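You operate a simulated robot arm through the tools that you are given. There is no shell and no other tool. Be economical: measure what you need, move in short steps, check, and stop when the job is done.

The job below is to be done with a simulated robot arm. You get a single attempt, and the scene is never put back.

## Task
Take the carton labelled "lemon" from the table with the small mirror and put it on top of the cork sanding block. Put the carton that says "pecan" from the table with the small mirror on top of the blue oblong box and the carton labelled "almond" on the plywood table with the foil panel. Stack the carton marked "bushes" from the table with the pine rail on top of the carton labelled "medlar". Put the carton marked "shims" from the table with the pine rail on the cream low tray. Fetch the red square carton and set it on the silver mirror square. Put the carton labelled "couplers" from the middle pine shelf on the bed of the pine frame and the carton marked "spacers" on the white table. Any order will do. Set down upright: brick, carton, red square carton.

It is judged by the outcome, as a careful person would: the job done as asked, and still so three seconds after it is handed in. It fails if anything else is knocked over, pushed out of place, dropped, spilled or broken.

## Robot
A 7-joint arm with a two-finger parallel gripper on a trunk, on a base that drives. Base frame: it is fixed to the floor where the robot stands at the start and does not move with it; the origin is under the middle of the robot, x ahead of it, y to its left, z up; the surface under the hand at the start is at about z = 800. Readings come in mm, degrees, newtons and seconds.
Its first joint turns from -166.0 to 166.0 degrees. Places, roughly: bed of the pine frame (29x20 cm) [-1680, 400, 820]; beige wide carton, teal square carton [250, 1000, 750]; blue oblong box [750, 250, 750]; blue square carton, orange square carton, pink wid [1750, -2750, 750]; cork sanding block (6x9x7 cm) [600, 400, 800]; cream almond brick, cream apricot brick, cream pec [750, 0, 750]; cream damson brick, red lemon brick [1000, 0, 750]; cream low tray (15x15x7 cm) [100, 1200, 800]; cream medlar brick, green square carton, red apric [250, 750, 750]; plywood table with the foil panel [-2900, 2100, 800]; red square carton [2000, -2500, 1250]; silver mirror square (10x10x2 cm) [4600, -700, 800]; white table [5300, -100, 800]. Payload 3.43 kg.
Tool frame: the origin (TCP) lies between the finger pads and is the grasp point; the fingertips stand 30 mm ahead of it; z points along the fingers, y is the line along which they close. The gripper opens to 94 mm. The fingers are 28 mm wide and 10 mm thick; the gripper's body (50 by 96 mm) begins 55 mm behind the TCP.
Orientation is that of the tool frame in the base frame, as [roll, pitch, yaw] about the fixed x, y, z axes, in that order (R = Rz(yaw) Ry(pitch) Rx(roll)). With the fingers straight down and closing along the base's y, the tool's x points along the base's -x, its y along +y and its z along -z.

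## Interface
- The arm moves only by the tool jog_arm. Its argument "series" is a list that holds one entry, the list of rows, each a list of 7 numbers: the shift along the tool's x, y, z in cm, then the turn, a rotation vector about the tool's x, y, z in degrees, then the gripper command, from -1 (shut) to 1 (fully open), values between in proportion. In form: [[[x, y, z, wx, wy, wz, jaw], ...]]. A call has 1 to 10 rows; each row shifts and turns the commanded pose from where the row before left it, along the tool's axes as they then stand. Rows are played at 5 a second. More than 50 mm and 8.6 degrees between two rows, or a gripper value outside its range, and nothing of the call is played. Where a pose cannot be reached the arm comes as near as it can. A force on the tool above 40 N (or 10 N above the force at the start of the call, whichever is more), or a blocked arm, ends the call early, and 0.2 s more pass. Each finger travels about 45 mm/s and halts on what it meets, pressing with about 40 N; the grip force reading is that of the motor and also rises with nothing between the fingers. The clock runs only during rows and for 0.2 s after the last one: add rows that do not move to give the fingers time. The reply holds the time, the measured pose of the TCP, the force on the tool along the base axes, the opening and the grip force, in the units named above and with some noise, with the torque about the TCP (base axes, N m) and any sound that the robot's microphone picked up.
- Cameras (640 x 400 px; columns grow to the right, rows downward): "scene" is now at [510.5, 239.4, 1301.6]; the picture's right is [0.56, -0.83, 0.00], its down [-0.60, -0.40, -0.69] and it looks along [0.57, 0.39, -0.72] (base axes); focal length 214 px, centre (320, 200). "wrist" rides on the gripper at [76, 14, -103] in the tool frame; the picture's right is [-0.18, 0.98, 0.00], its down [-0.75, -0.14, -0.64] and it looks along [-0.63, -0.12, 0.77] (tool axes); focal length 243 px, centre (320, 200). There is no depth. A picture from a camera that has moved, and an enlarged one, comes with that camera's place and axes in the base frame and with its lens.
- camera(camera): a new picture of that camera. No time passes.
- move_column(by): slides the trunk up (or, below 0, down) by that many mm; the arm and the scene camera ride with it, the base frame stays. It gives what a move gives, with no picture.
- base_move(legs): drives the robot by 1 to 6 legs, each [ahead, left, turn to the left] in mm, mm and degrees, along the robot's own axes; the way and the turn of a leg run together, so that a leg with both is an arc; at most 1500 mm and 180 degrees a leg. The arm and the cameras ride along, it lands a little off, and it stops where it bumps. It gives what a move gives.
- turn_head(pan, tilt): turns the head with the scene camera to pan (to the left, within 103 degrees either way) and tilt (down, from -29 to 69), counted from straight ahead of the robot. It gives what a move gives.
- inspect(camera, box): a new picture of the part [left, top, right, bottom] of that camera's present view, enlarged. No time passes.
- hand_in(): hands the job in; it is judged then, once.

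Work in short steps. Places have to be worked out from the pictures, the camera data and where the tool is seen: move nearer, look again, correct. Check each grasp and each placing, and mend what went wrong. You have 483 turns and 228 pictures in all, those below and enlarged ones among them. Open the gripper and draw the arm clear of the work before you hand the job in, unless the task says otherwise; then end with one line.

The tools are called by a JSON object that holds its "fn" and its "kwargs". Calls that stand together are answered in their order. jog_arm: Moves the arm, as the interface text tells. Its arguments: {"type":"object","properties":{"series":{"type":"array"}},"required":["series"]} The other tools are called the same way: move_column (by) slides the trunk up or down; base_move (legs) drives the base; turn_head (pan, tilt) turns the head that bears the scene camera; camera (camera) takes a picture; inspect (camera, box) takes an enlarged picture of a part of a camera's view; hand_in () hands the job in.

At the start:

```text
time_s: 0.0
ee_pos: [581.2, 302.4, 1162.7]
ee_rot: [-180.0, 0.0, 179.9]
ft_force: [-1.0, 0.3, -0.8]
wrist_torque: [-0.01, 0.0, 0.01]
width: 94.0
grasp_force: 0.1
trunk travel left (down, up): [-375.0, 235.0]
robot x, y, heading: [-2.5, 0.8, -0.0]
head pan, tilt: [34.1, 46.0]
```

scene: 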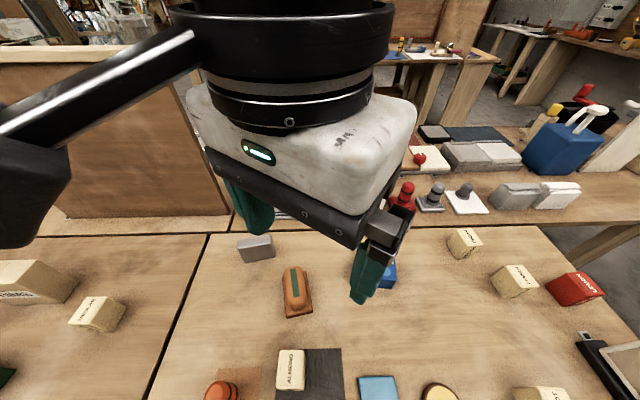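
wrist: 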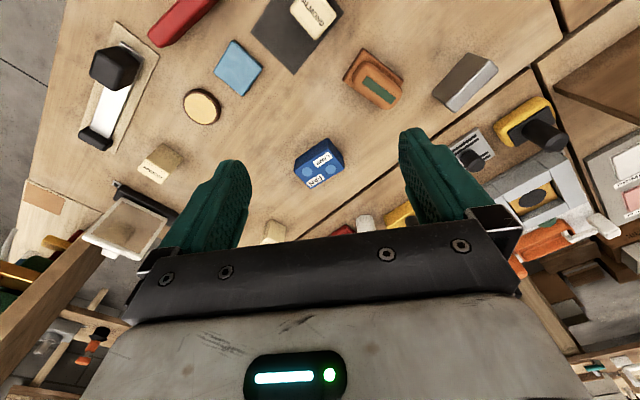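

I start by surveying: turn the head to view the near table straight ahead.

{"fn": "turn_head", "kwargs": {"pan": 0, "tilt": 50}}

{"fn": "camera", "kwargs": {"camera": "scene"}}

{"fn": "turn_head", "kwargs": {"pan": 75, "tilt": 45}}

{"fn": "camera", "kwargs": {"camera": "scene"}}

```text
time_s: 1.0
ee_pos: [581.3, 303.4, 1163.3]
ee_rot: [180.0, 0.0, 180.0]
ft_force: [0.7, -0.3, 0.3]
wrist_torque: [-0.01, 0.0, -0.03]
width: 93.7
grasp_force: 0.0
trunk travel left (down, up): [-375.0, 235.0]
robot x, y, heading: [-1.6, -1.3, -0.0]
head pan, tilt: [0.0, 50.0]
```

```text
225 pictures are left
camera scene: at [520.9, 194.3, 1296.1], right [0.0, -1.0, 0.0], down [-0.77, 0.0, -0.64], along [0.64, 0.0, -0.77], focal length 214 px, centre (320, 200)
```

scene: 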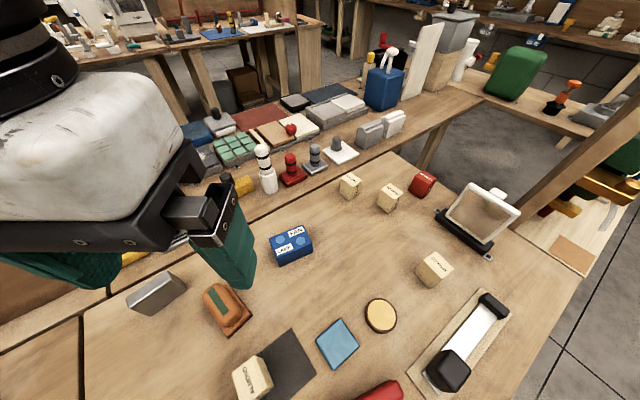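

```text
time_s: 2.5
ee_pos: [581.3, 302.5, 1164.5]
ee_rot: [-179.9, 0.0, 180.0]
ft_force: [0.5, 0.7, -0.4]
wrist_torque: [0.0, 0.04, 0.01]
width: 93.8
grasp_force: 0.1
trunk travel left (down, up): [-375.0, 235.0]
robot x, y, heading: [-1.9, 0.8, 0.1]
head pan, tilt: [75.0, 45.0]
```

```text
224 pictures are left
camera scene: at [465.0, 272.7, 1303.0], right [0.97, -0.26, 0.0], down [-0.18, -0.68, -0.71], along [0.18, 0.68, -0.71], focal length 214 px, centre (320, 200)
```

scene: 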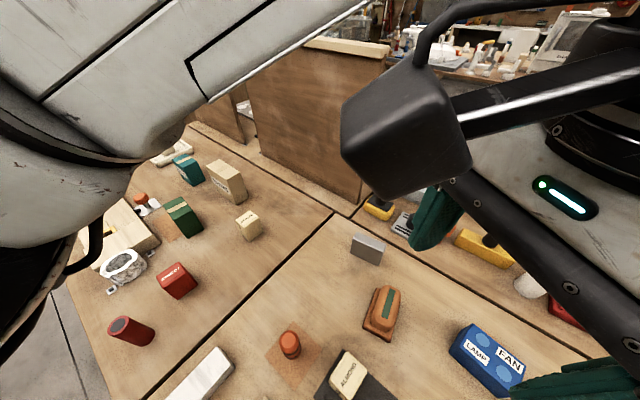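

The near table has the bricks; I zoom in to read labels.

{"fn": "turn_head", "kwargs": {"pan": 0, "tilt": 50}}

{"fn": "inspect", "kwargs": {"camera": "scene", "box": [320, 150, 480, 300]}}

{"fn": "inspect", "kwargs": {"camera": "scene", "box": [120, 200, 360, 400]}}

```text
time_s: 3.9
ee_pos: [580.9, 302.0, 1163.4]
ee_rot: [180.0, 0.1, 179.9]
ft_force: [0.5, 0.7, 0.3]
wrist_torque: [-0.01, 0.0, -0.03]
width: 93.8
grasp_force: 0.1
trunk travel left (down, up): [-375.0, 235.0]
robot x, y, heading: [-2.1, 0.1, -0.1]
head pan, tilt: [0.0, 50.0]
```

```text
2.67 times, centred on (400, 225) of scene
camera zoom: at [520.9, 194.3, 1296.1], right [0.0, -1.0, 0.0], down [-0.77, 0.0, -0.64], along [0.64, 0.0, -0.77], focal length 572 px, centre (107, 133)
```

zoom: 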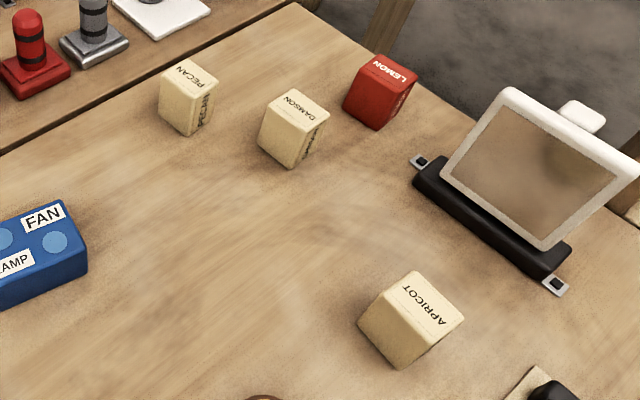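

```text
2.00 times, centred on (240, 300) of scene
camera zoom: at [520.9, 194.3, 1296.1], right [0.0, -1.0, 0.0], down [-0.77, 0.0, -0.64], along [0.64, 0.0, -0.77], focal length 429 px, centre (480, 0)
```

zoom: 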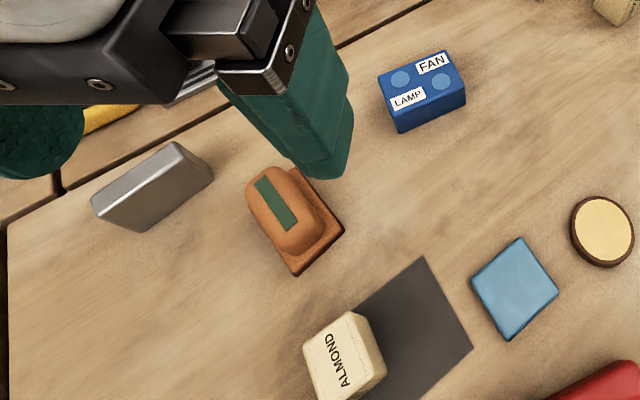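

I check where the table's near edge is relative to the robot base.

{"fn": "turn_head", "kwargs": {"pan": 0, "tilt": 69}}

{"fn": "camera", "kwargs": {"camera": "scene"}}

{"fn": "turn_head", "kwargs": {"pan": 60, "tilt": 69}}

{"fn": "camera", "kwargs": {"camera": "scene"}}

```text
time_s: 4.8
ee_pos: [580.8, 303.3, 1163.6]
ee_rot: [-180.0, 0.0, 179.9]
ft_force: [-0.7, 0.1, 0.0]
wrist_torque: [0.02, 0.03, 0.0]
width: 93.8
grasp_force: 0.0
trunk travel left (down, up): [-375.0, 235.0]
robot x, y, heading: [-0.8, 0.9, -0.1]
head pan, tilt: [0.0, 68.8]
```

```text
221 pictures are left
camera scene: at [499.8, 194.2, 1274.2], right [0.0, -1.0, 0.0], down [-0.93, 0.0, -0.36], along [0.36, 0.0, -0.93], focal length 214 px, centre (320, 200)
```

scene: 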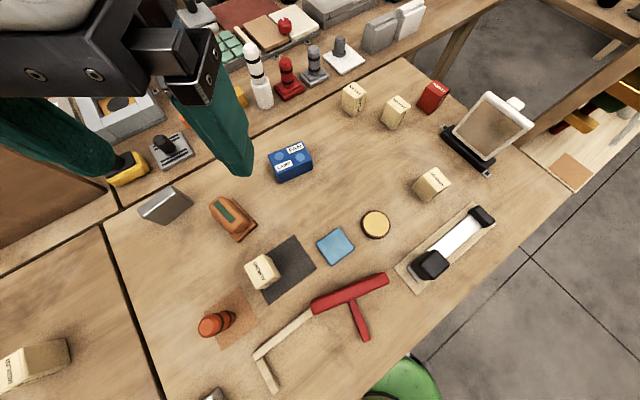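

```text
time_s: 6.1
ee_pos: [581.8, 302.1, 1163.8]
ee_rot: [-180.0, 0.0, -180.0]
ft_force: [-0.3, 0.2, -0.2]
wrist_torque: [0.0, -0.01, 0.0]
width: 94.0
grasp_force: 0.0
trunk travel left (down, up): [-375.0, 235.0]
robot x, y, heading: [-1.3, 9.3, 0.0]
head pan, tilt: [60.0, 68.8]
```

```text
220 pictures are left
camera scene: at [471.8, 242.6, 1274.2], right [0.87, -0.5, 0.0], down [-0.47, -0.81, -0.36], along [0.18, 0.31, -0.93], focal length 214 px, centre (320, 200)
```

scene: 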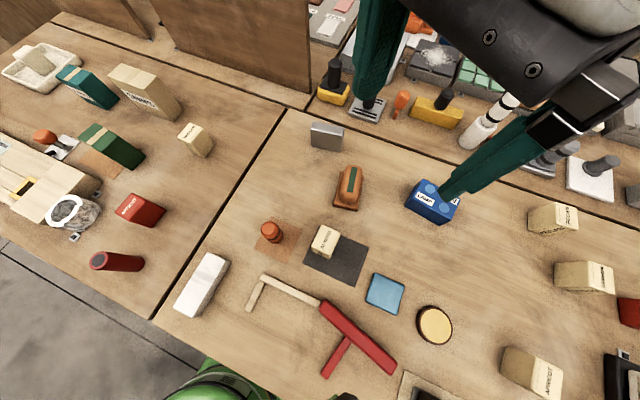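

Robot base stands close to the slanted table edge, so I'll use the arm from here. Lemon is near (954,-107); I move the arm above it to look with the wrist camera.

{"fn": "jog_arm", "kwargs": {"series": [[[-3, -3.8, 1, 0, 0, 0, 1], [-3, -3.8, 1, 0, 0, 0, 1], [-3, -3.8, 1, 0, 0, 0, 1], [-3, -3.8, 1, 0, 0, 0, 1], [-3, -3.8, 1, 0, 0, 0, 1], [-3, -3.8, 1, 0, 0, 0, 1], [-3, -3.8, 1, 0, 0, 0, 1], [-3, -3.8, 1, 0, 0, 0, 1], [-3, -3.8, 1, 0, 0, 0, 1], [-3, -3.8, 1, 0, 0, 0, 1]]]}}

{"fn": "camera", "kwargs": {"camera": "wrist"}}

{"fn": "turn_head", "kwargs": {"pan": 0, "tilt": 45}}

{"fn": "camera", "kwargs": {"camera": "scene"}}

```text
time_s: 6.8
ee_pos: [606.0, 271.0, 1139.2]
ee_rot: [-179.9, 0.1, -168.2]
ft_force: [-0.3, 0.4, -0.3]
wrist_torque: [0.01, -0.03, 0.02]
width: 94.1
grasp_force: 0.0
trunk travel left (down, up): [-375.0, 235.0]
robot x, y, heading: [-3.2, 1.6, 0.1]
head pan, tilt: [60.0, 68.8]
stopped in row 3: the arm was blocked; the commanded pose is now the measured one
```

```text
219 pictures are left
camera wrist: at [528.6, 268.4, 1240.3], right [-0.02, 1.0, 0.0], down [0.76, 0.02, 0.64], along [0.64, 0.01, -0.76], focal length 243 px, centre (320, 200)
```

wrist: 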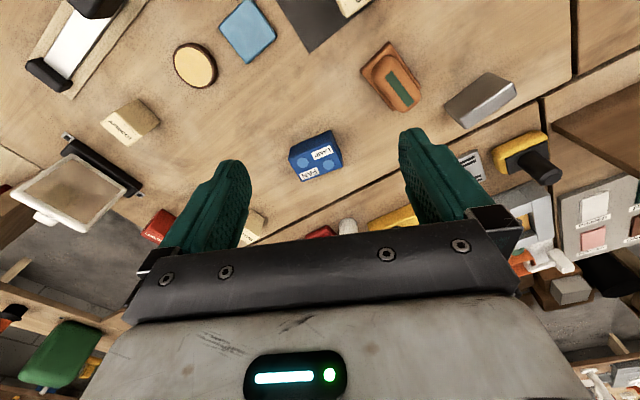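

```text
time_s: 8.1
ee_pos: [606.5, 271.1, 1140.1]
ee_rot: [-179.9, 0.3, -168.1]
ft_force: [0.4, -0.1, -1.2]
wrist_torque: [0.0, 0.0, 0.02]
width: 94.1
grasp_force: 0.1
trunk travel left (down, up): [-375.0, 235.0]
robot x, y, heading: [-2.8, -1.5, -0.2]
head pan, tilt: [0.0, 45.0]
```

```text
218 pictures are left
camera scene: at [525.0, 194.5, 1303.0], right [0.0, -1.0, 0.0], down [-0.71, 0.0, -0.71], along [0.71, 0.0, -0.71], focal length 214 px, centre (320, 200)
```

scene: 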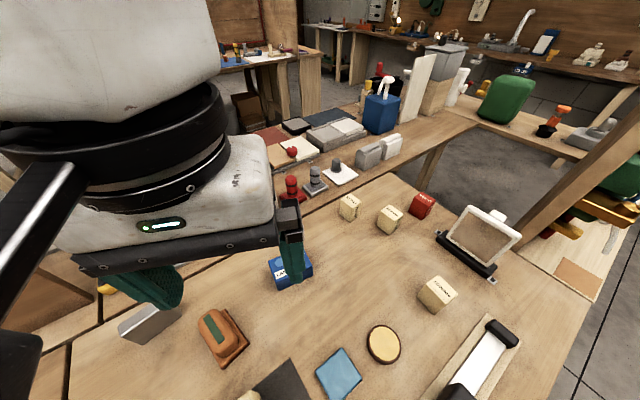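

The arm was blocked, probably by the head rig beside it. I look around to see the arm and head geometry.

{"fn": "turn_head", "kwargs": {"pan": 100, "tilt": 10}}

{"fn": "camera", "kwargs": {"camera": "scene"}}

{"fn": "turn_head", "kwargs": {"pan": -100, "tilt": 30}}

{"fn": "camera", "kwargs": {"camera": "scene"}}

```text
time_s: 9.9
ee_pos: [607.7, 271.3, 1139.5]
ee_rot: [-179.9, 0.2, -168.1]
ft_force: [0.5, 0.6, -0.2]
wrist_torque: [-0.03, 0.01, 0.02]
width: 94.0
grasp_force: 0.0
trunk travel left (down, up): [-375.0, 235.0]
robot x, y, heading: [-2.7, -1.6, -0.2]
head pan, tilt: [100.0, 10.0]
```

```text
217 pictures are left
camera scene: at [427.6, 286.0, 1358.0], right [0.98, 0.17, 0.0], down [0.03, -0.17, -0.98], along [-0.17, 0.97, -0.17], focal length 214 px, centre (320, 200)
```

scene: 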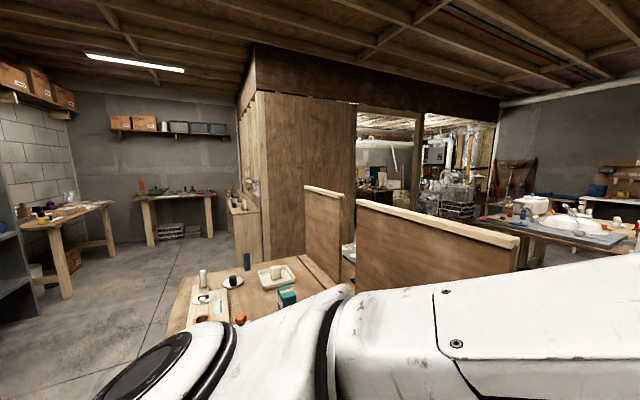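

```text
time_s: 12.8
ee_pos: [607.3, 270.9, 1139.0]
ee_rot: [-180.0, 0.2, -168.1]
ft_force: [0.5, 0.7, -0.7]
wrist_torque: [0.01, 0.01, 0.01]
width: 94.0
grasp_force: 0.0
trunk travel left (down, up): [-375.0, 235.0]
robot x, y, heading: [-3.5, -0.2, 0.0]
head pan, tilt: [-100.0, 30.0]
```

```text
216 pictures are left
camera scene: at [428.1, 105.3, 1325.7], right [-0.98, 0.17, 0.0], down [0.09, 0.49, -0.87], along [-0.15, -0.85, -0.5], focal length 214 px, centre (320, 200)
```

scene: 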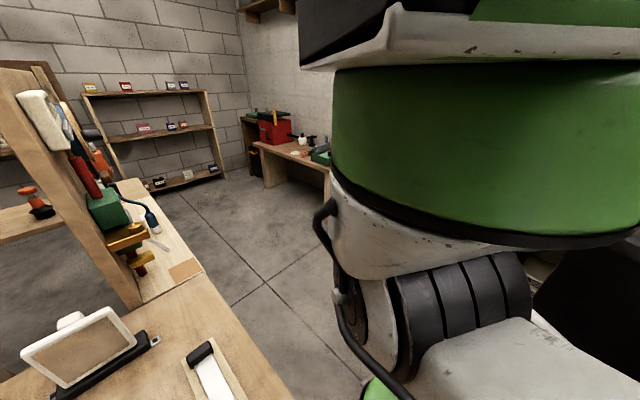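

The arm's forearm runs close to the head. With the head now turned right and out of the way, I try moving forward first, then right.

{"fn": "jog_arm", "kwargs": {"series": [[[-4, 0, 0, 0, 0, 6, 1], [-4, 0, 0, 0, 0, 6, 1], [-4, -1, 0, 0, 0, 0, 1], [-4, -2, 0, 0, 0, 0, 1], [-4, -2, 0, 0, 0, 0, 1], [-3, -3, 0, 0, 0, 0, 1]]]}}

```text
time_s: 13.5
ee_pos: [626.2, 348.1, 1138.1]
ee_rot: [-179.6, 0.1, -168.3]
ft_force: [0.3, -0.7, -1.3]
wrist_torque: [0.01, -0.01, -0.01]
width: 93.7
grasp_force: 0.1
trunk travel left (down, up): [-375.0, 235.0]
robot x, y, heading: [-1.6, 0.9, -0.1]
head pan, tilt: [-100.0, 30.0]
stopped in row 3: the arm was blocked; the commanded pose is now the measured one
```

Motion went sideways instead; something odd. I look at the arm from the head at several angles.

{"fn": "turn_head", "kwargs": {"pan": 50, "tilt": -10}}

{"fn": "camera", "kwargs": {"camera": "scene"}}

{"fn": "turn_head", "kwargs": {"pan": 100, "tilt": 50}}

{"fn": "camera", "kwargs": {"camera": "scene"}}

{"fn": "turn_head", "kwargs": {"pan": -103, "tilt": 0}}

{"fn": "camera", "kwargs": {"camera": "scene"}}

```text
time_s: 15.8
ee_pos: [626.1, 347.1, 1137.9]
ee_rot: [-179.6, 0.1, -168.2]
ft_force: [-0.4, 0.6, 0.0]
wrist_torque: [0.02, -0.02, 0.01]
width: 94.3
grasp_force: 0.1
trunk travel left (down, up): [-375.0, 235.0]
robot x, y, heading: [-0.0, 2.8, 0.0]
head pan, tilt: [50.0, -10.0]
```

```text
215 pictures are left
camera scene: at [497.9, 259.1, 1389.2], right [0.77, -0.64, 0.0], down [0.11, 0.13, -0.98], along [0.63, 0.75, 0.17], focal length 214 px, centre (320, 200)
```

scene: 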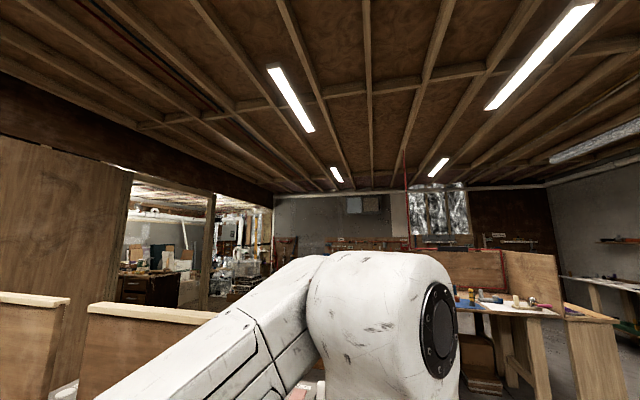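

```text
time_s: 17.1
ee_pos: [625.5, 348.3, 1138.1]
ee_rot: [-179.7, 0.1, -168.3]
ft_force: [0.0, -1.0, -0.3]
wrist_torque: [0.01, 0.03, -0.02]
width: 93.9
grasp_force: 0.0
trunk travel left (down, up): [-375.0, 235.0]
robot x, y, heading: [-0.1, 0.5, 0.0]
head pan, tilt: [100.0, 50.0]
```

```text
214 pictures are left
camera scene: at [430.3, 270.3, 1296.2], right [0.98, 0.17, 0.0], down [0.13, -0.75, -0.64], along [-0.11, 0.63, -0.77], focal length 214 px, centre (320, 200)
```

scene: 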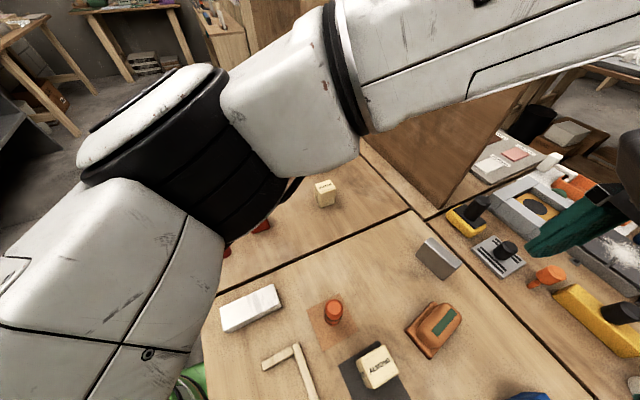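

```text
time_s: 20.1
ee_pos: [625.5, 347.8, 1137.4]
ee_rot: [-179.6, 0.0, -168.3]
ft_force: [-0.2, 0.1, -0.3]
wrist_torque: [0.01, 0.01, -0.01]
width: 94.0
grasp_force: 0.0
trunk travel left (down, up): [-375.0, 235.0]
robot x, y, heading: [-2.3, 2.8, 0.2]
head pan, tilt: [-103.0, 0.0]
```

```text
213 pictures are left
camera scene: at [423.5, 106.8, 1374.0], right [-0.97, 0.22, 0.0], down [0.0, 0.0, -1.0], along [-0.22, -0.97, 0.0], focal length 214 px, centre (320, 200)
```

scene: 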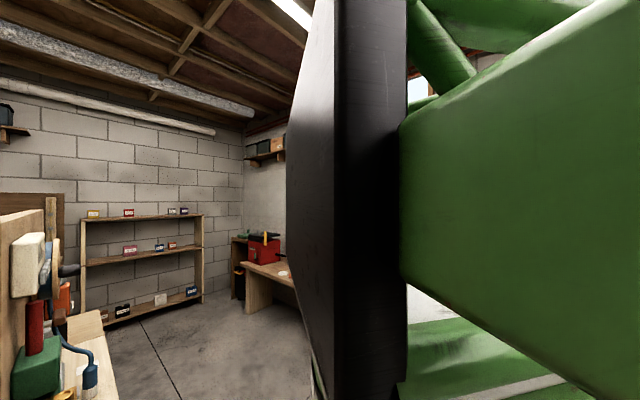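

The elbow sits out left and the forearm at this height hits the head. I'll raise the trunk fully and lower the hand so the arm passes under the head.

{"fn": "move_column", "kwargs": {"by": 230}}

{"fn": "jog_arm", "kwargs": {"series": [[[0, 0, 5, 0, 0, 0, 1], [0, 0, 5, 0, 0, 0, 1], [0, 0, 5, 0, 0, 0, 1], [0, 0, 5, 0, 0, 0, 1], [0, 0, 5, 0, 0, 0, 1], [0, 0, 5, 0, 0, 0, 1], [0, 0, 5, 0, 0, 0, 1], [0, 0, 1, 0, 0, 6, 1], [0, 0, 0, 0, 0, 6, 1]]]}}

```text
time_s: 22.5
ee_pos: [626.9, 346.8, 1366.6]
ee_rot: [-179.6, 0.1, -168.4]
ft_force: [0.5, -0.7, -0.4]
wrist_torque: [-0.02, 0.0, 0.0]
width: 94.0
grasp_force: 0.0
trunk travel left (down, up): [-605.0, 5.0]
robot x, y, heading: [-1.3, 1.3, -0.0]
head pan, tilt: [-103.0, 0.0]
```

```text
time_s: 24.5
ee_pos: [628.1, 345.4, 1006.9]
ee_rot: [-179.6, 0.1, 179.5]
ft_force: [0.4, -0.2, 0.4]
wrist_torque: [0.06, -0.01, 0.01]
width: 94.0
grasp_force: 0.0
trunk travel left (down, up): [-605.0, 5.0]
robot x, y, heading: [1.0, -0.5, 0.2]
head pan, tilt: [-103.0, 0.0]
```

Lowering worked cleanly. Now I try moving forward and right toward the lemon at z≈1000.

{"fn": "jog_arm", "kwargs": {"series": [[[-4, -3, 0, 0, 0, 0, 1], [-4, -3, 0, 0, 0, 0, 1], [-4, -3, 0, 0, 0, 0, 1], [-4, -3, 0, 0, 0, 0, 1], [-3, -4, 0, 0, 0, 0, 1], [-2, -4.5, 0, 0, 0, 0, 1], [-2, -4.5, 0, 0, 0, 0, 1], [-2, -4.5, 0, 0, 0, 0, 1]]]}}

{"fn": "turn_head", "kwargs": {"pan": 0, "tilt": 50}}

{"fn": "camera", "kwargs": {"camera": "scene"}}

{"fn": "camera", "kwargs": {"camera": "wrist"}}

```text
time_s: 26.3
ee_pos: [875.3, 47.3, 1010.1]
ee_rot: [-179.5, 0.2, 179.7]
ft_force: [-0.4, 0.4, -0.1]
wrist_torque: [-0.01, 0.01, -0.01]
width: 94.1
grasp_force: 0.0
trunk travel left (down, up): [-605.0, 5.0]
robot x, y, heading: [0.8, -1.1, 0.4]
head pan, tilt: [-103.0, 0.0]
```

```text
time_s: 28.1
ee_pos: [875.6, 47.7, 1009.5]
ee_rot: [-179.6, 0.3, 179.6]
ft_force: [-0.5, 0.0, -0.5]
wrist_torque: [0.0, 0.04, 0.02]
width: 94.2
grasp_force: 0.0
trunk travel left (down, up): [-605.0, 5.0]
robot x, y, heading: [-0.7, 4.2, -0.2]
head pan, tilt: [0.0, 50.0]
```

```text
212 pictures are left
camera scene: at [520.9, 194.3, 1526.1], right [0.0, -1.0, 0.0], down [-0.77, 0.0, -0.64], along [0.64, 0.0, -0.77], focal length 214 px, centre (320, 200)
```

scene: 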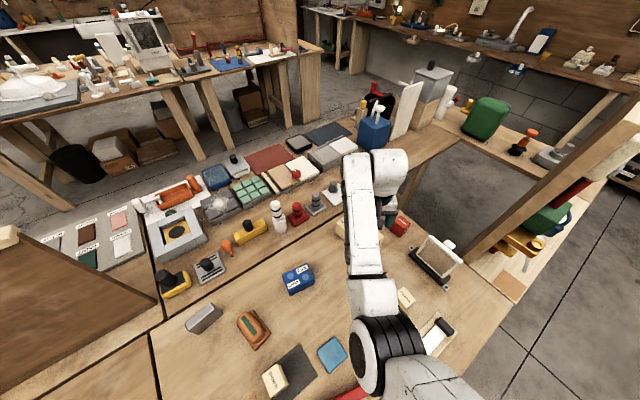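

```text
211 pictures are left
camera wrist: at [798.0, 63.0, 1110.9], right [0.19, 0.98, -0.01], down [0.75, -0.14, 0.65], along [0.63, -0.13, -0.76], focal length 243 px, centre (320, 200)
```

wrist: 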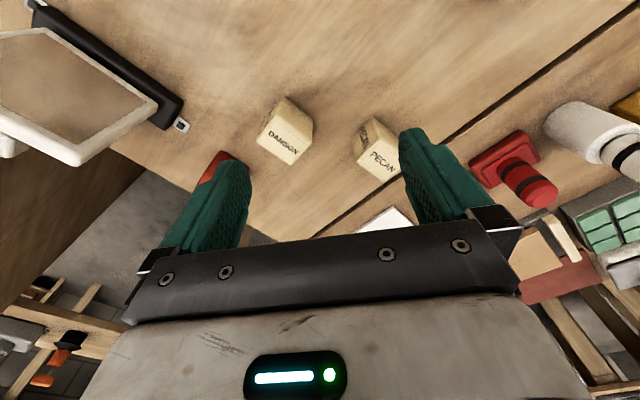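

Clear path now. I zoom on the bricks in the wrist view to get their size and orientation.

{"fn": "inspect", "kwargs": {"camera": "wrist", "box": [240, 80, 420, 200]}}

{"fn": "inspect", "kwargs": {"camera": "scene", "box": [180, 240, 340, 400]}}

```text
3.33 times, centred on (330, 140) of wrist
camera zoom: at [798.0, 63.0, 1110.9], right [0.19, 0.98, -0.01], down [0.75, -0.14, 0.65], along [0.63, -0.13, -0.76], focal length 809 px, centre (287, 400)
```

zoom: 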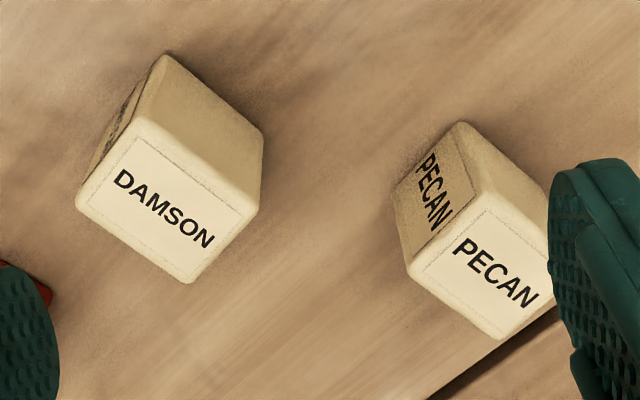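

```text
2.50 times, centred on (260, 320) of scene
camera zoom: at [520.9, 194.3, 1526.1], right [0.0, -1.0, 0.0], down [-0.77, 0.0, -0.64], along [0.64, 0.0, -0.77], focal length 536 px, centre (470, -100)
```

zoom: 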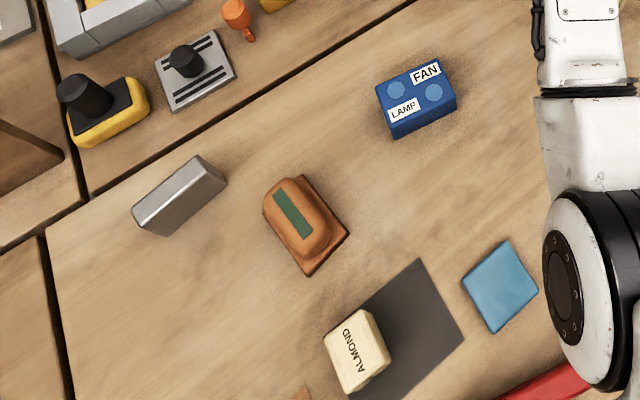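

Pecan is ~45x38x63 mm centred near (957,102), long axis at ~41°. I go above it and turn the gripper 45° to close across its short side.

{"fn": "jog_arm", "kwargs": {"series": [[[-4.1, 2.7, 0, 0, 0, 0, 1], [-4.1, 2.7, 0, 0, 0, 0, 1], [0, 0, 0, 0, 0, -7.5, 1], [0, 0, 0, 0, 0, -7.5, 1], [0, 0, 0, 0, 0, -7.5, 1], [0, 0, 0, 0, 0, -7.5, 1], [0, 0, 0, 0, 0, -7.5, 1], [0, 0, 0, 0, 0, -7.5, 1], [0, 0, 0, 0, 0, 0, 1]]]}}

{"fn": "camera", "kwargs": {"camera": "wrist"}}

```text
time_s: 30.1
ee_pos: [958.1, 102.3, 1009.5]
ee_rot: [-179.6, 0.0, -135.3]
ft_force: [-0.3, -0.6, 0.9]
wrist_torque: [0.01, -0.02, -0.04]
width: 94.0
grasp_force: 0.1
trunk travel left (down, up): [-605.0, 5.0]
robot x, y, heading: [0.5, 3.5, -0.1]
head pan, tilt: [0.0, 50.0]
```

```text
208 pictures are left
camera wrist: at [892.9, 57.8, 1111.4], right [-0.56, 0.83, -0.01], down [0.63, 0.43, 0.64], along [0.53, 0.35, -0.77], focal length 243 px, centre (320, 200)
```

wrist: 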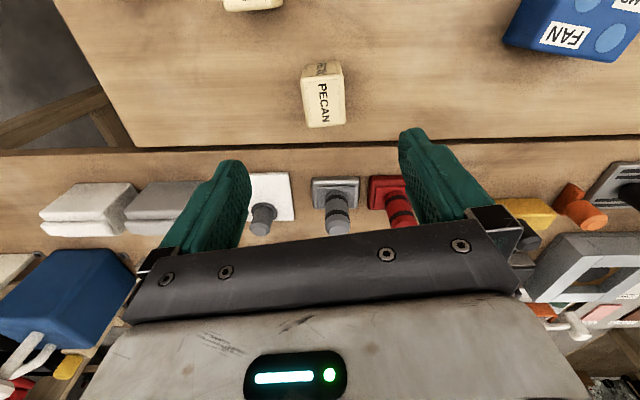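

Aligned; centre estimated (956,104). Descend to z≈840 and close.

{"fn": "jog_arm", "kwargs": {"series": [[[0, 0, 4.2, 0, 0, 0, 1], [0, 0, 4.2, 0, 0, 0, 1], [0, 0, 4.2, 0, 0, 0, 1], [0, 0, 4.3, 0, 0, 0, 1], [0, 0, 0, 0, 0, 0, 1], [0, 0, 0, 0, 0, 0, -0.3], [0, 0, 0, 0, 0, 0, -1], [0, 0, 0, 0, 0, 0, -1], [0, 0, 0, 0, 0, 0, -1], [0, 0, 0, 0, 0, 0, -1]]]}}

{"fn": "camera", "kwargs": {"camera": "wrist"}}

```text
time_s: 32.3
ee_pos: [939.7, 101.5, 856.7]
ee_rot: [-179.6, -0.1, -135.5]
ft_force: [1.1, -1.2, -0.3]
wrist_torque: [-0.03, 0.0, -0.02]
width: 46.0
grasp_force: 40.5
out of reach, approached as far as the arm can: row 3, 4
trunk travel left (down, up): [-605.0, 5.0]
robot x, y, heading: [-0.5, 2.4, -0.1]
head pan, tilt: [0.0, 50.0]
```

```text
207 pictures are left
camera wrist: at [874.3, 58.8, 957.8], right [-0.56, 0.83, -0.01], down [0.63, 0.43, 0.64], along [0.54, 0.35, -0.77], focal length 243 px, centre (320, 200)
```

wrist: 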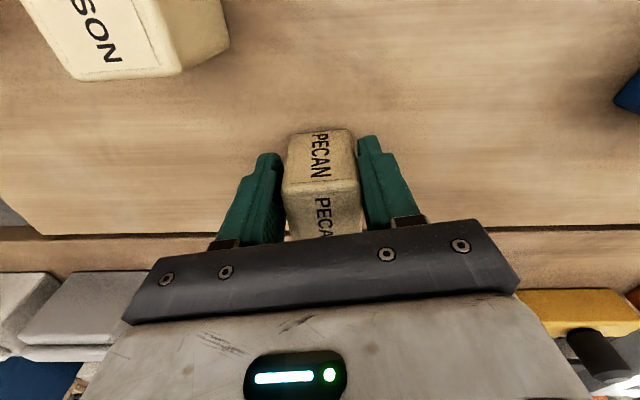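

Trunk is too high for full reach (stopped short at x=940, z=857). I'll reopen, lift, lower the trunk 80 mm, and regrasp centred.

{"fn": "jog_arm", "kwargs": {"series": [[[0, 0, 0, 0, 0, 0, 1], [0, 0, 0, 0, 0, 0, 1], [0, 0, 0, 0, 0, 0, 1], [0, 0, 0, 0, 0, 0, 1], [0, 0, -4, 0, 0, 0, 1], [0, 0, -4, 0, 0, 0, 1], [0, 0, -4, 0, 0, 0, 1], [0, 0, 0, 0, 0, 0, 1]]]}}

{"fn": "move_column", "kwargs": {"by": -100}}

{"fn": "jog_arm", "kwargs": {"series": [[[-1.3, -1.1, -2, 0, 0, 0, 1], [0, 0, -3, 0, 0, 0, 1], [0, 0, 0, 0, 0, 0, 1]]]}}

{"fn": "camera", "kwargs": {"camera": "wrist"}}

```text
time_s: 34.1
ee_pos: [940.1, 102.0, 975.9]
ee_rot: [-179.6, -0.1, -135.4]
ft_force: [-0.5, -0.2, 0.5]
wrist_torque: [0.0, -0.02, 0.0]
width: 94.1
grasp_force: 0.1
trunk travel left (down, up): [-605.0, 5.0]
robot x, y, heading: [-2.7, 0.9, 0.1]
head pan, tilt: [0.0, 50.0]
```

```text
time_s: 35.4
ee_pos: [940.3, 103.2, 877.4]
ee_rot: [-179.6, 0.0, -135.4]
ft_force: [1.2, 0.1, -0.5]
wrist_torque: [0.01, -0.02, -0.02]
width: 94.2
grasp_force: 0.0
trunk travel left (down, up): [-505.0, 105.0]
robot x, y, heading: [-1.0, -0.9, 0.2]
head pan, tilt: [0.0, 50.0]
```

```text
time_s: 36.2
ee_pos: [957.5, 105.5, 927.2]
ee_rot: [-179.6, 0.0, -135.4]
ft_force: [0.1, -0.9, -0.9]
wrist_torque: [0.02, 0.03, 0.01]
width: 93.8
grasp_force: 0.1
trunk travel left (down, up): [-505.0, 105.0]
robot x, y, heading: [2.3, -0.1, -0.0]
head pan, tilt: [0.0, 50.0]
```

```text
206 pictures are left
camera wrist: at [892.1, 61.6, 1028.6], right [-0.56, 0.83, -0.01], down [0.63, 0.43, 0.64], along [0.54, 0.35, -0.77], focal length 243 px, centre (320, 200)
```

wrist: 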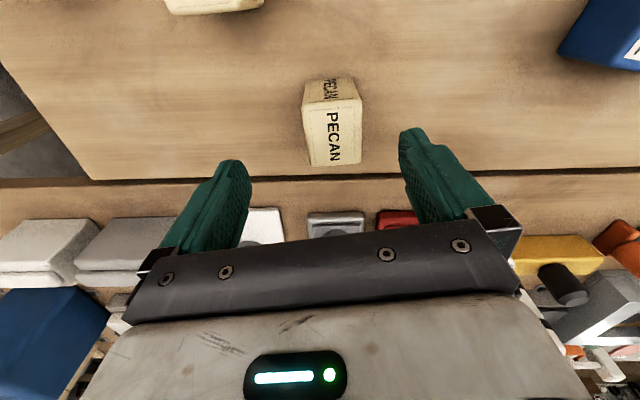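

Brick now at about (950,109). Adjust 8 mm sideways, descend to 840 and close.

{"fn": "jog_arm", "kwargs": {"series": [[[0.2, 0.7, 2.7, 0, 0, 0, 1], [0, 0, 3, 0, 0, 0, 1], [0, 0, 3, 0, 0, 0, 1], [0, 0, 0, 0, 0, 0, 1], [0, 0, 0, 0, 0, 0, -0.3], [0, 0, 0, 0, 0, 0, -1], [0, 0, 0, 0, 0, 0, -1], [0, 0, 0, 0, 0, 0, -1], [0, 0, 0, 0, 0, 0, -1]]]}}

{"fn": "camera", "kwargs": {"camera": "wrist"}}

```text
time_s: 38.2
ee_pos: [950.7, 107.5, 841.4]
ee_rot: [-179.6, 0.0, -135.4]
ft_force: [0.1, 0.8, 1.6]
wrist_torque: [0.09, 0.08, 0.01]
width: 45.7
grasp_force: 40.6
trunk travel left (down, up): [-505.0, 105.0]
robot x, y, heading: [-0.8, -1.6, -0.3]
head pan, tilt: [0.0, 50.0]
```

```text
205 pictures are left
camera wrist: at [885.6, 64.7, 941.7], right [-0.56, 0.83, -0.01], down [0.63, 0.43, 0.64], along [0.53, 0.35, -0.77], focal length 243 px, centre (320, 200)
```

wrist: 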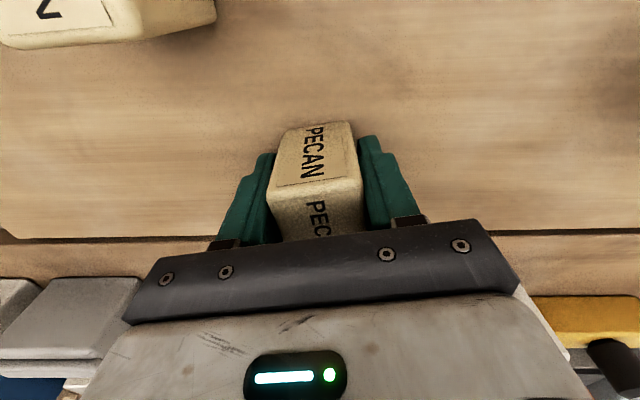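

Pecan gripped (46 mm). Lift to ~990 and move toward the blue box.

{"fn": "jog_arm", "kwargs": {"series": [[[0, 0, -3, 0, 0, 0, -1], [0, 0, -4, 0, 0, 0, -1], [0, 0, -4, 0, 0, 0, -1], [0, 0, -4, 0, 0, 0, -1], [1.83, 4.33, 0, 0, 0, 0, -1], [1.83, 4.33, 0, 0, 0, 0, -1], [1.83, 4.33, 0, 0, 0, 0, -1], [1.83, 4.33, 0, 0, 0, 0, -1], [1.83, 4.33, 0, 0, 0, 0, -1], [1.83, 4.33, 0, 0, 0, 0, -1]]]}}

{"fn": "camera", "kwargs": {"camera": "wrist"}}

{"fn": "camera", "kwargs": {"camera": "scene"}}

```text
time_s: 40.4
ee_pos: [688.9, 217.6, 987.9]
ee_rot: [-179.6, -0.1, -135.5]
ft_force: [-0.5, -0.7, -2.6]
wrist_torque: [-0.01, -0.02, -0.01]
width: 46.1
grasp_force: 40.2
trunk travel left (down, up): [-505.0, 105.0]
robot x, y, heading: [1.0, -0.4, -0.1]
head pan, tilt: [0.0, 50.0]
```

```text
204 pictures are left
camera wrist: at [623.5, 173.6, 1089.9], right [-0.56, 0.83, -0.01], down [0.64, 0.43, 0.64], along [0.54, 0.35, -0.77], focal length 243 px, centre (320, 200)
```

wrist: 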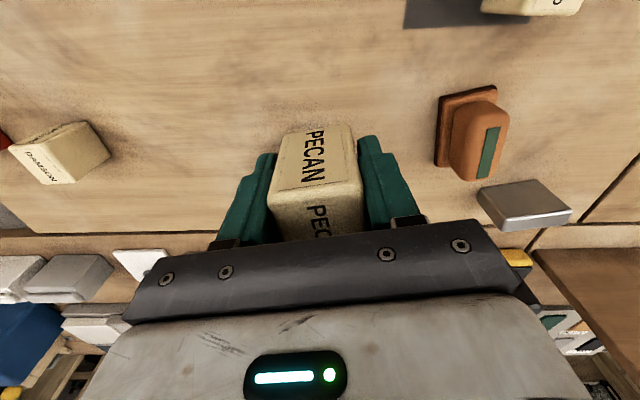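

```text
203 pictures are left
camera scene: at [521.0, 194.2, 1426.0], right [0.0, -1.0, 0.0], down [-0.77, 0.0, -0.64], along [0.64, 0.0, -0.77], focal length 214 px, centre (320, 200)
```

scene: 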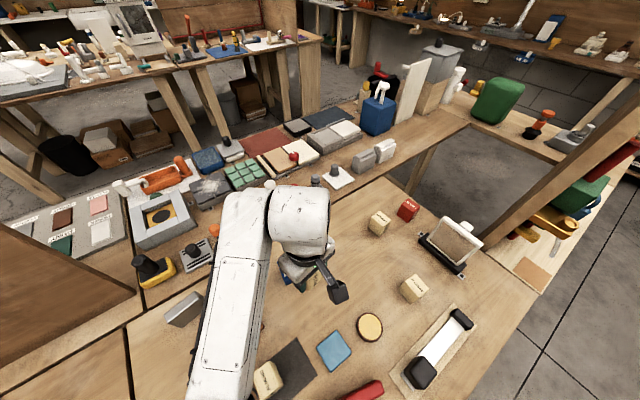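

The held brick hides the box; I sidestep 13 cm to see the blue box and cork clearly.

{"fn": "jog_arm", "kwargs": {"series": [[[0, -4.3, 0, 0, 0, 0, -1], [0, -4.3, 0, 0, 0, 0, -1], [0, -4.3, 0, 0, 0, 0, -1], [0, 0, 0, 0, 0, 0, -1]]]}}

{"fn": "camera", "kwargs": {"camera": "wrist"}}

{"fn": "inspect", "kwargs": {"camera": "wrist", "box": [380, 60, 640, 220]}}

```text
time_s: 41.4
ee_pos: [781.2, 124.6, 989.9]
ee_rot: [-179.6, -0.2, -135.4]
ft_force: [-0.3, 1.3, -2.8]
wrist_torque: [0.0, 0.03, 0.0]
width: 46.2
grasp_force: 39.9
trunk travel left (down, up): [-505.0, 105.0]
robot x, y, heading: [-1.1, -1.1, 0.1]
head pan, tilt: [0.0, 50.0]
```

```text
202 pictures are left
camera wrist: at [715.3, 81.2, 1090.5], right [-0.56, 0.83, -0.01], down [0.63, 0.43, 0.64], along [0.53, 0.35, -0.77], focal length 243 px, centre (320, 200)
```

wrist: 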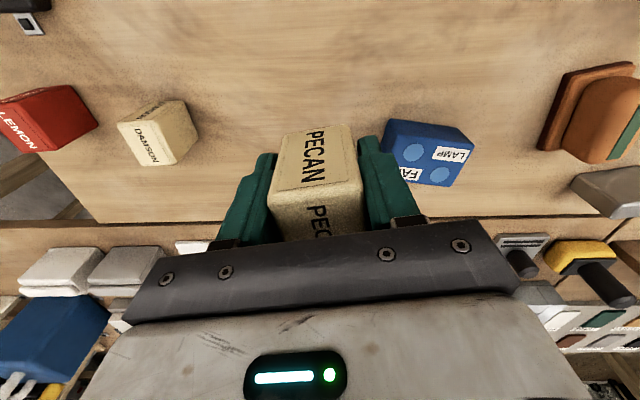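

```text
2.46 times, centred on (510, 140) of wrist
camera zoom: at [715.3, 81.2, 1090.5], right [-0.56, 0.83, -0.01], down [0.63, 0.43, 0.64], along [0.53, 0.35, -0.77], focal length 597 px, centre (-148, 348)
```

zoom: 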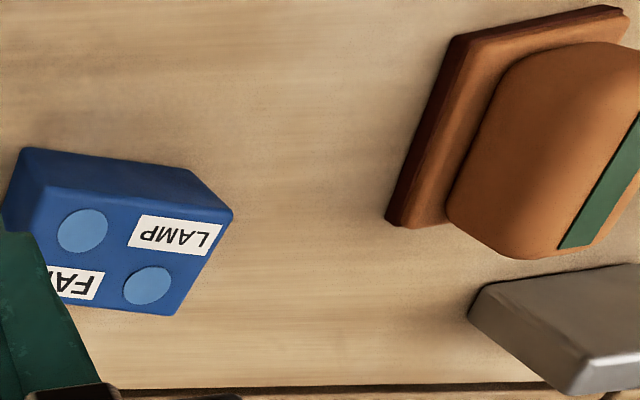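

Blue box top centre ≈(767,267), top z≈842, long axis at ~-62°. I move over it, turn to align, and come down to ~z 892.

{"fn": "jog_arm", "kwargs": {"series": [[[-2.97, 3.67, 0, 0, 0, 0, -1], [-2.97, 3.67, 0, 0, 0, 0, -1], [-2.97, 3.67, 0, 0, 0, 0, -1], [0, 0, 0, 0, 0, 8.5, -1], [0, 0, 0, 0, 0, 8.5, -1], [0, 0, 3, 0, 0, 0, -1], [0, 0, 3, 0, 0, 0, -1], [0, 0, 2.5, 0, 0, 0, -1], [0, 0, 0, 0, 0, 0, -1]]]}}

{"fn": "camera", "kwargs": {"camera": "wrist"}}

{"fn": "inspect", "kwargs": {"camera": "scene", "box": [220, 200, 380, 320]}}

```text
time_s: 43.4
ee_pos: [766.2, 265.0, 904.2]
ee_rot: [-179.6, 0.0, -152.4]
ft_force: [0.0, 0.6, -2.1]
wrist_torque: [0.03, 0.04, -0.02]
width: 46.0
grasp_force: 39.4
trunk travel left (down, up): [-505.0, 105.0]
robot x, y, heading: [-3.7, 0.2, -0.2]
head pan, tilt: [0.0, 50.0]
```

```text
200 pictures are left
camera wrist: at [691.1, 242.0, 1005.0], right [-0.29, 0.96, -0.01], down [0.73, 0.23, 0.64], along [0.62, 0.18, -0.77], focal length 243 px, centre (320, 200)
```

wrist: 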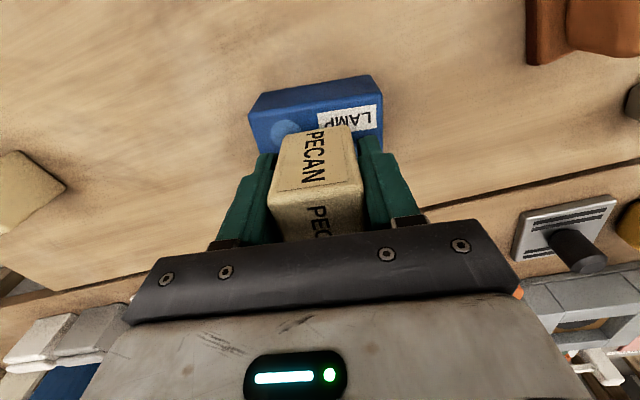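

```text
3.33 times, centred on (300, 260) of scene
camera zoom: at [520.9, 194.5, 1426.0], right [0.0, -1.0, 0.0], down [-0.77, 0.0, -0.64], along [0.64, 0.0, -0.77], focal length 715 px, centre (387, 0)
```

zoom: 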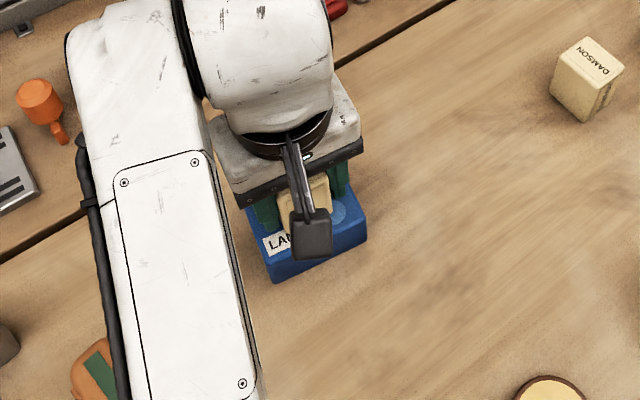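

Looks centred over the box. Lower gently to contact.

{"fn": "jog_arm", "kwargs": {"series": [[[0, 0, 1, 0, 0, 0, -1], [0, 0, 0.6, 0, 0, 0, -1], [0, 0, 0.3, 0, 0, 0, -1], [0, 0, 0.2, 0, 0, 0, -1], [0, 0, 0, 0, 0, 0, -1]]]}}

```text
time_s: 44.6
ee_pos: [767.9, 266.6, 885.0]
ee_rot: [-179.6, 0.2, -152.4]
ft_force: [4.4, 0.1, 27.5]
wrist_torque: [0.28, 0.05, -0.01]
width: 45.9
grasp_force: 39.8
trunk travel left (down, up): [-505.0, 105.0]
robot x, y, heading: [0.5, 1.8, -0.2]
head pan, tilt: [0.0, 50.0]
```

Contact (27 N up). Open the gripper slowly, then lift.

{"fn": "jog_arm", "kwargs": {"series": [[[0, 0, -0.1, 0, 0, 0, -1], [0, 0, 0, 0, 0, 0, 0.2], [0, 0, 0, 0, 0, 0, 0.6], [0, 0, 0, 0, 0, 0, 1], [0, 0, 0, 0, 0, 0, 1], [0, 0, -3, 0, 0, 0, 1], [0, 0, -4, 0, 0, 0, 1], [0, 0, -4, 0, 0, 0, 1], [0, -3, -2, 0, 0, 0, 1], [0, -4, 0, 0, 0, 0, 1]]]}}

{"fn": "camera", "kwargs": {"camera": "wrist"}}

```text
time_s: 46.8
ee_pos: [797.1, 205.2, 1015.3]
ee_rot: [-179.6, 0.0, -152.2]
ft_force: [0.3, 0.0, 0.7]
wrist_torque: [-0.01, -0.02, 0.03]
width: 94.0
grasp_force: 0.1
trunk travel left (down, up): [-505.0, 105.0]
robot x, y, heading: [-5.1, 3.6, 0.1]
head pan, tilt: [0.0, 50.0]
```

```text
198 pictures are left
camera wrist: at [722.3, 181.5, 1115.1], right [-0.29, 0.96, -0.01], down [0.73, 0.23, 0.64], along [0.62, 0.18, -0.77], focal length 243 px, centre (320, 200)
```

wrist: 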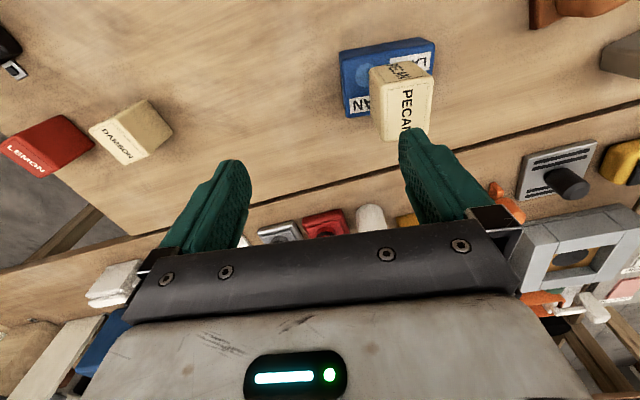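

Pecan stands on the blue box. Now go above the lemon brick (~(956,-98)).

{"fn": "jog_arm", "kwargs": {"series": [[[0.17, -4.76, 0, 0, 0, 0, 1], [0.17, -4.76, 0, 0, 0, 0, 1], [0.17, -4.76, 0, 0, 0, 0, 1], [0.17, -4.76, 0, 0, 0, 0, 1], [0.17, -4.76, 0, 0, 0, 0, 1], [0.17, -4.76, 0, 0, 0, 0, 1], [0.17, -4.76, 0, 0, 0, 0, 1], [0, 0, 2, 0, 0, -8.5, 1], [0, 0, 3, 0, 0, -8.5, 1], [0, 0, 2, 0, 0, 0, 1]]]}}

{"fn": "camera", "kwargs": {"camera": "wrist"}}

```text
time_s: 49.0
ee_pos: [942.0, -98.1, 946.0]
ee_rot: [-179.7, -0.2, -135.4]
ft_force: [0.8, 0.0, -0.5]
wrist_torque: [0.0, -0.02, 0.0]
width: 93.8
grasp_force: 0.1
trunk travel left (down, up): [-505.0, 105.0]
robot x, y, heading: [-0.9, 0.8, -0.1]
head pan, tilt: [0.0, 50.0]
```

```text
197 pictures are left
camera wrist: at [877.8, -141.3, 1047.6], right [-0.56, 0.83, -0.01], down [0.63, 0.43, 0.64], along [0.53, 0.35, -0.77], focal length 243 px, centre (320, 200)
```

wrist: 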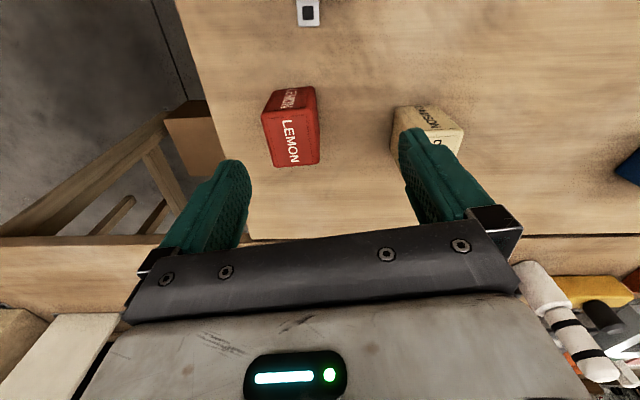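

Lemon at ≈(962,-113). Shift 25 mm sideways, descend and grip; Damson clears the right finger by ~3 cm.

{"fn": "jog_arm", "kwargs": {"series": [[[-0.4, -2.5, 0, 0, 0, 0, 1], [0, 0, 4, 0, 0, 0, 1], [0, 0, 3.5, 0, 0, 0, 1], [0, 0, 3, 0, 0, 0, 1], [0, 0, 0, 0, 0, 0, 1], [0, 0, 0, 0, 0, 0, -0.3], [0, 0, 0, 0, 0, 0, -1], [0, 0, 0, 0, 0, 0, -1], [0, 0, 0, 0, 0, 0, -1]]]}}

{"fn": "camera", "kwargs": {"camera": "wrist"}}

```text
time_s: 51.0
ee_pos: [964.1, -114.0, 841.6]
ee_rot: [-179.6, -0.1, -135.4]
ft_force: [1.0, -0.5, 1.0]
wrist_torque: [-0.02, 0.11, 0.0]
width: 46.0
grasp_force: 35.9
trunk travel left (down, up): [-505.0, 105.0]
robot x, y, heading: [-2.8, -0.9, -0.4]
head pan, tilt: [0.0, 50.0]
```

```text
196 pictures are left
camera wrist: at [898.2, -156.8, 943.2], right [-0.56, 0.83, -0.01], down [0.63, 0.43, 0.64], along [0.54, 0.35, -0.77], focal length 243 px, centre (320, 200)
```

wrist: 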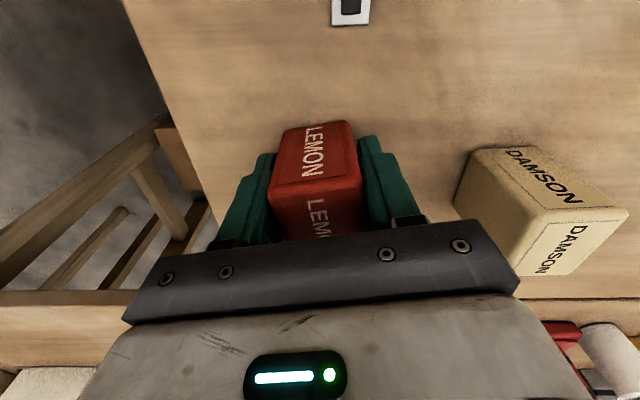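

Lemon gripped. Lift and carry toward the cork block.

{"fn": "jog_arm", "kwargs": {"series": [[[0, 0, -4.5, 0, 0, 0, -1], [0, 0, -4.5, 0, 0, 0, -1], [0, 0, -4.5, 0, 0, 0, -1], [0, 0, -4.5, 0, 0, 0, -1], [-0.87, 4.4, 0, 0, 0, 0, -1], [-0.87, 4.4, 0, 0, 0, 0, -1], [-0.87, 4.4, 0, 0, 0, 0, -1], [-0.87, 4.4, 0, 0, 0, 0, -1], [-0.87, 4.4, 0, 0, 0, 0, -1], [-0.87, 4.4, 0, 0, 0, 0, -1]]]}}

{"fn": "jog_arm", "kwargs": {"series": [[[-0.87, 4.4, 0, 0, 0, 0, -1], [-0.87, 4.4, 0, 0, 0, 0, -1], [-0.87, 4.4, 0, 0, 0, 0, -1], [-0.87, 4.4, 0, 0, 0, 0, -1], [-0.87, 4.4, 0, 0, 0, 0, -1], [0, 0, 0, 0, 0, 0, -1]]]}}

{"fn": "camera", "kwargs": {"camera": "wrist"}}

{"fn": "inspect", "kwargs": {"camera": "wrist", "box": [380, 40, 640, 220]}}

```text
time_s: 53.2
ee_pos: [814.3, 112.5, 1019.2]
ee_rot: [-179.6, -0.1, -135.5]
ft_force: [-0.1, -0.4, -2.8]
wrist_torque: [-0.01, 0.0, -0.02]
width: 46.1
grasp_force: 39.9
trunk travel left (down, up): [-505.0, 105.0]
robot x, y, heading: [2.0, -0.2, 0.0]
head pan, tilt: [0.0, 50.0]
```

```text
time_s: 54.6
ee_pos: [691.1, 299.8, 1018.4]
ee_rot: [-179.6, 0.0, -135.5]
ft_force: [0.4, 0.2, -1.8]
wrist_torque: [-0.02, 0.01, -0.01]
width: 46.2
grasp_force: 40.4
trunk travel left (down, up): [-505.0, 105.0]
robot x, y, heading: [0.9, -0.8, -0.2]
head pan, tilt: [0.0, 50.0]
```

```text
195 pictures are left
camera wrist: at [625.0, 256.1, 1119.0], right [-0.56, 0.83, -0.01], down [0.63, 0.43, 0.64], along [0.54, 0.35, -0.77], focal length 243 px, centre (320, 200)
```

wrist: 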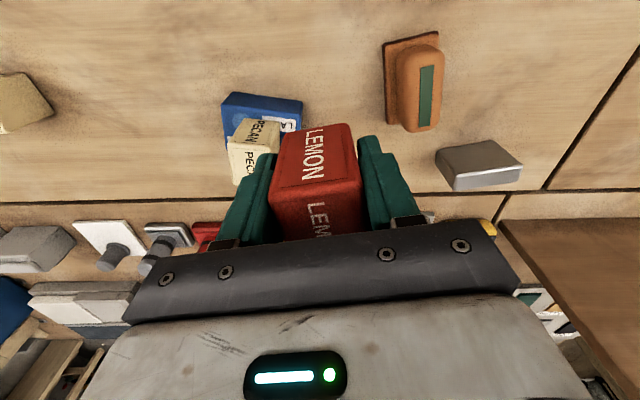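

```text
2.22 times, centred on (510, 130) of wrist
camera zoom: at [625.0, 256.1, 1119.0], right [-0.56, 0.83, -0.01], down [0.63, 0.43, 0.64], along [0.54, 0.35, -0.77], focal length 539 px, centre (-102, 356)
```

zoom: 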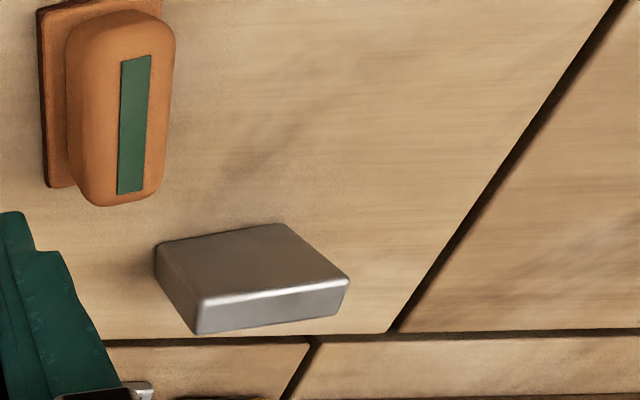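

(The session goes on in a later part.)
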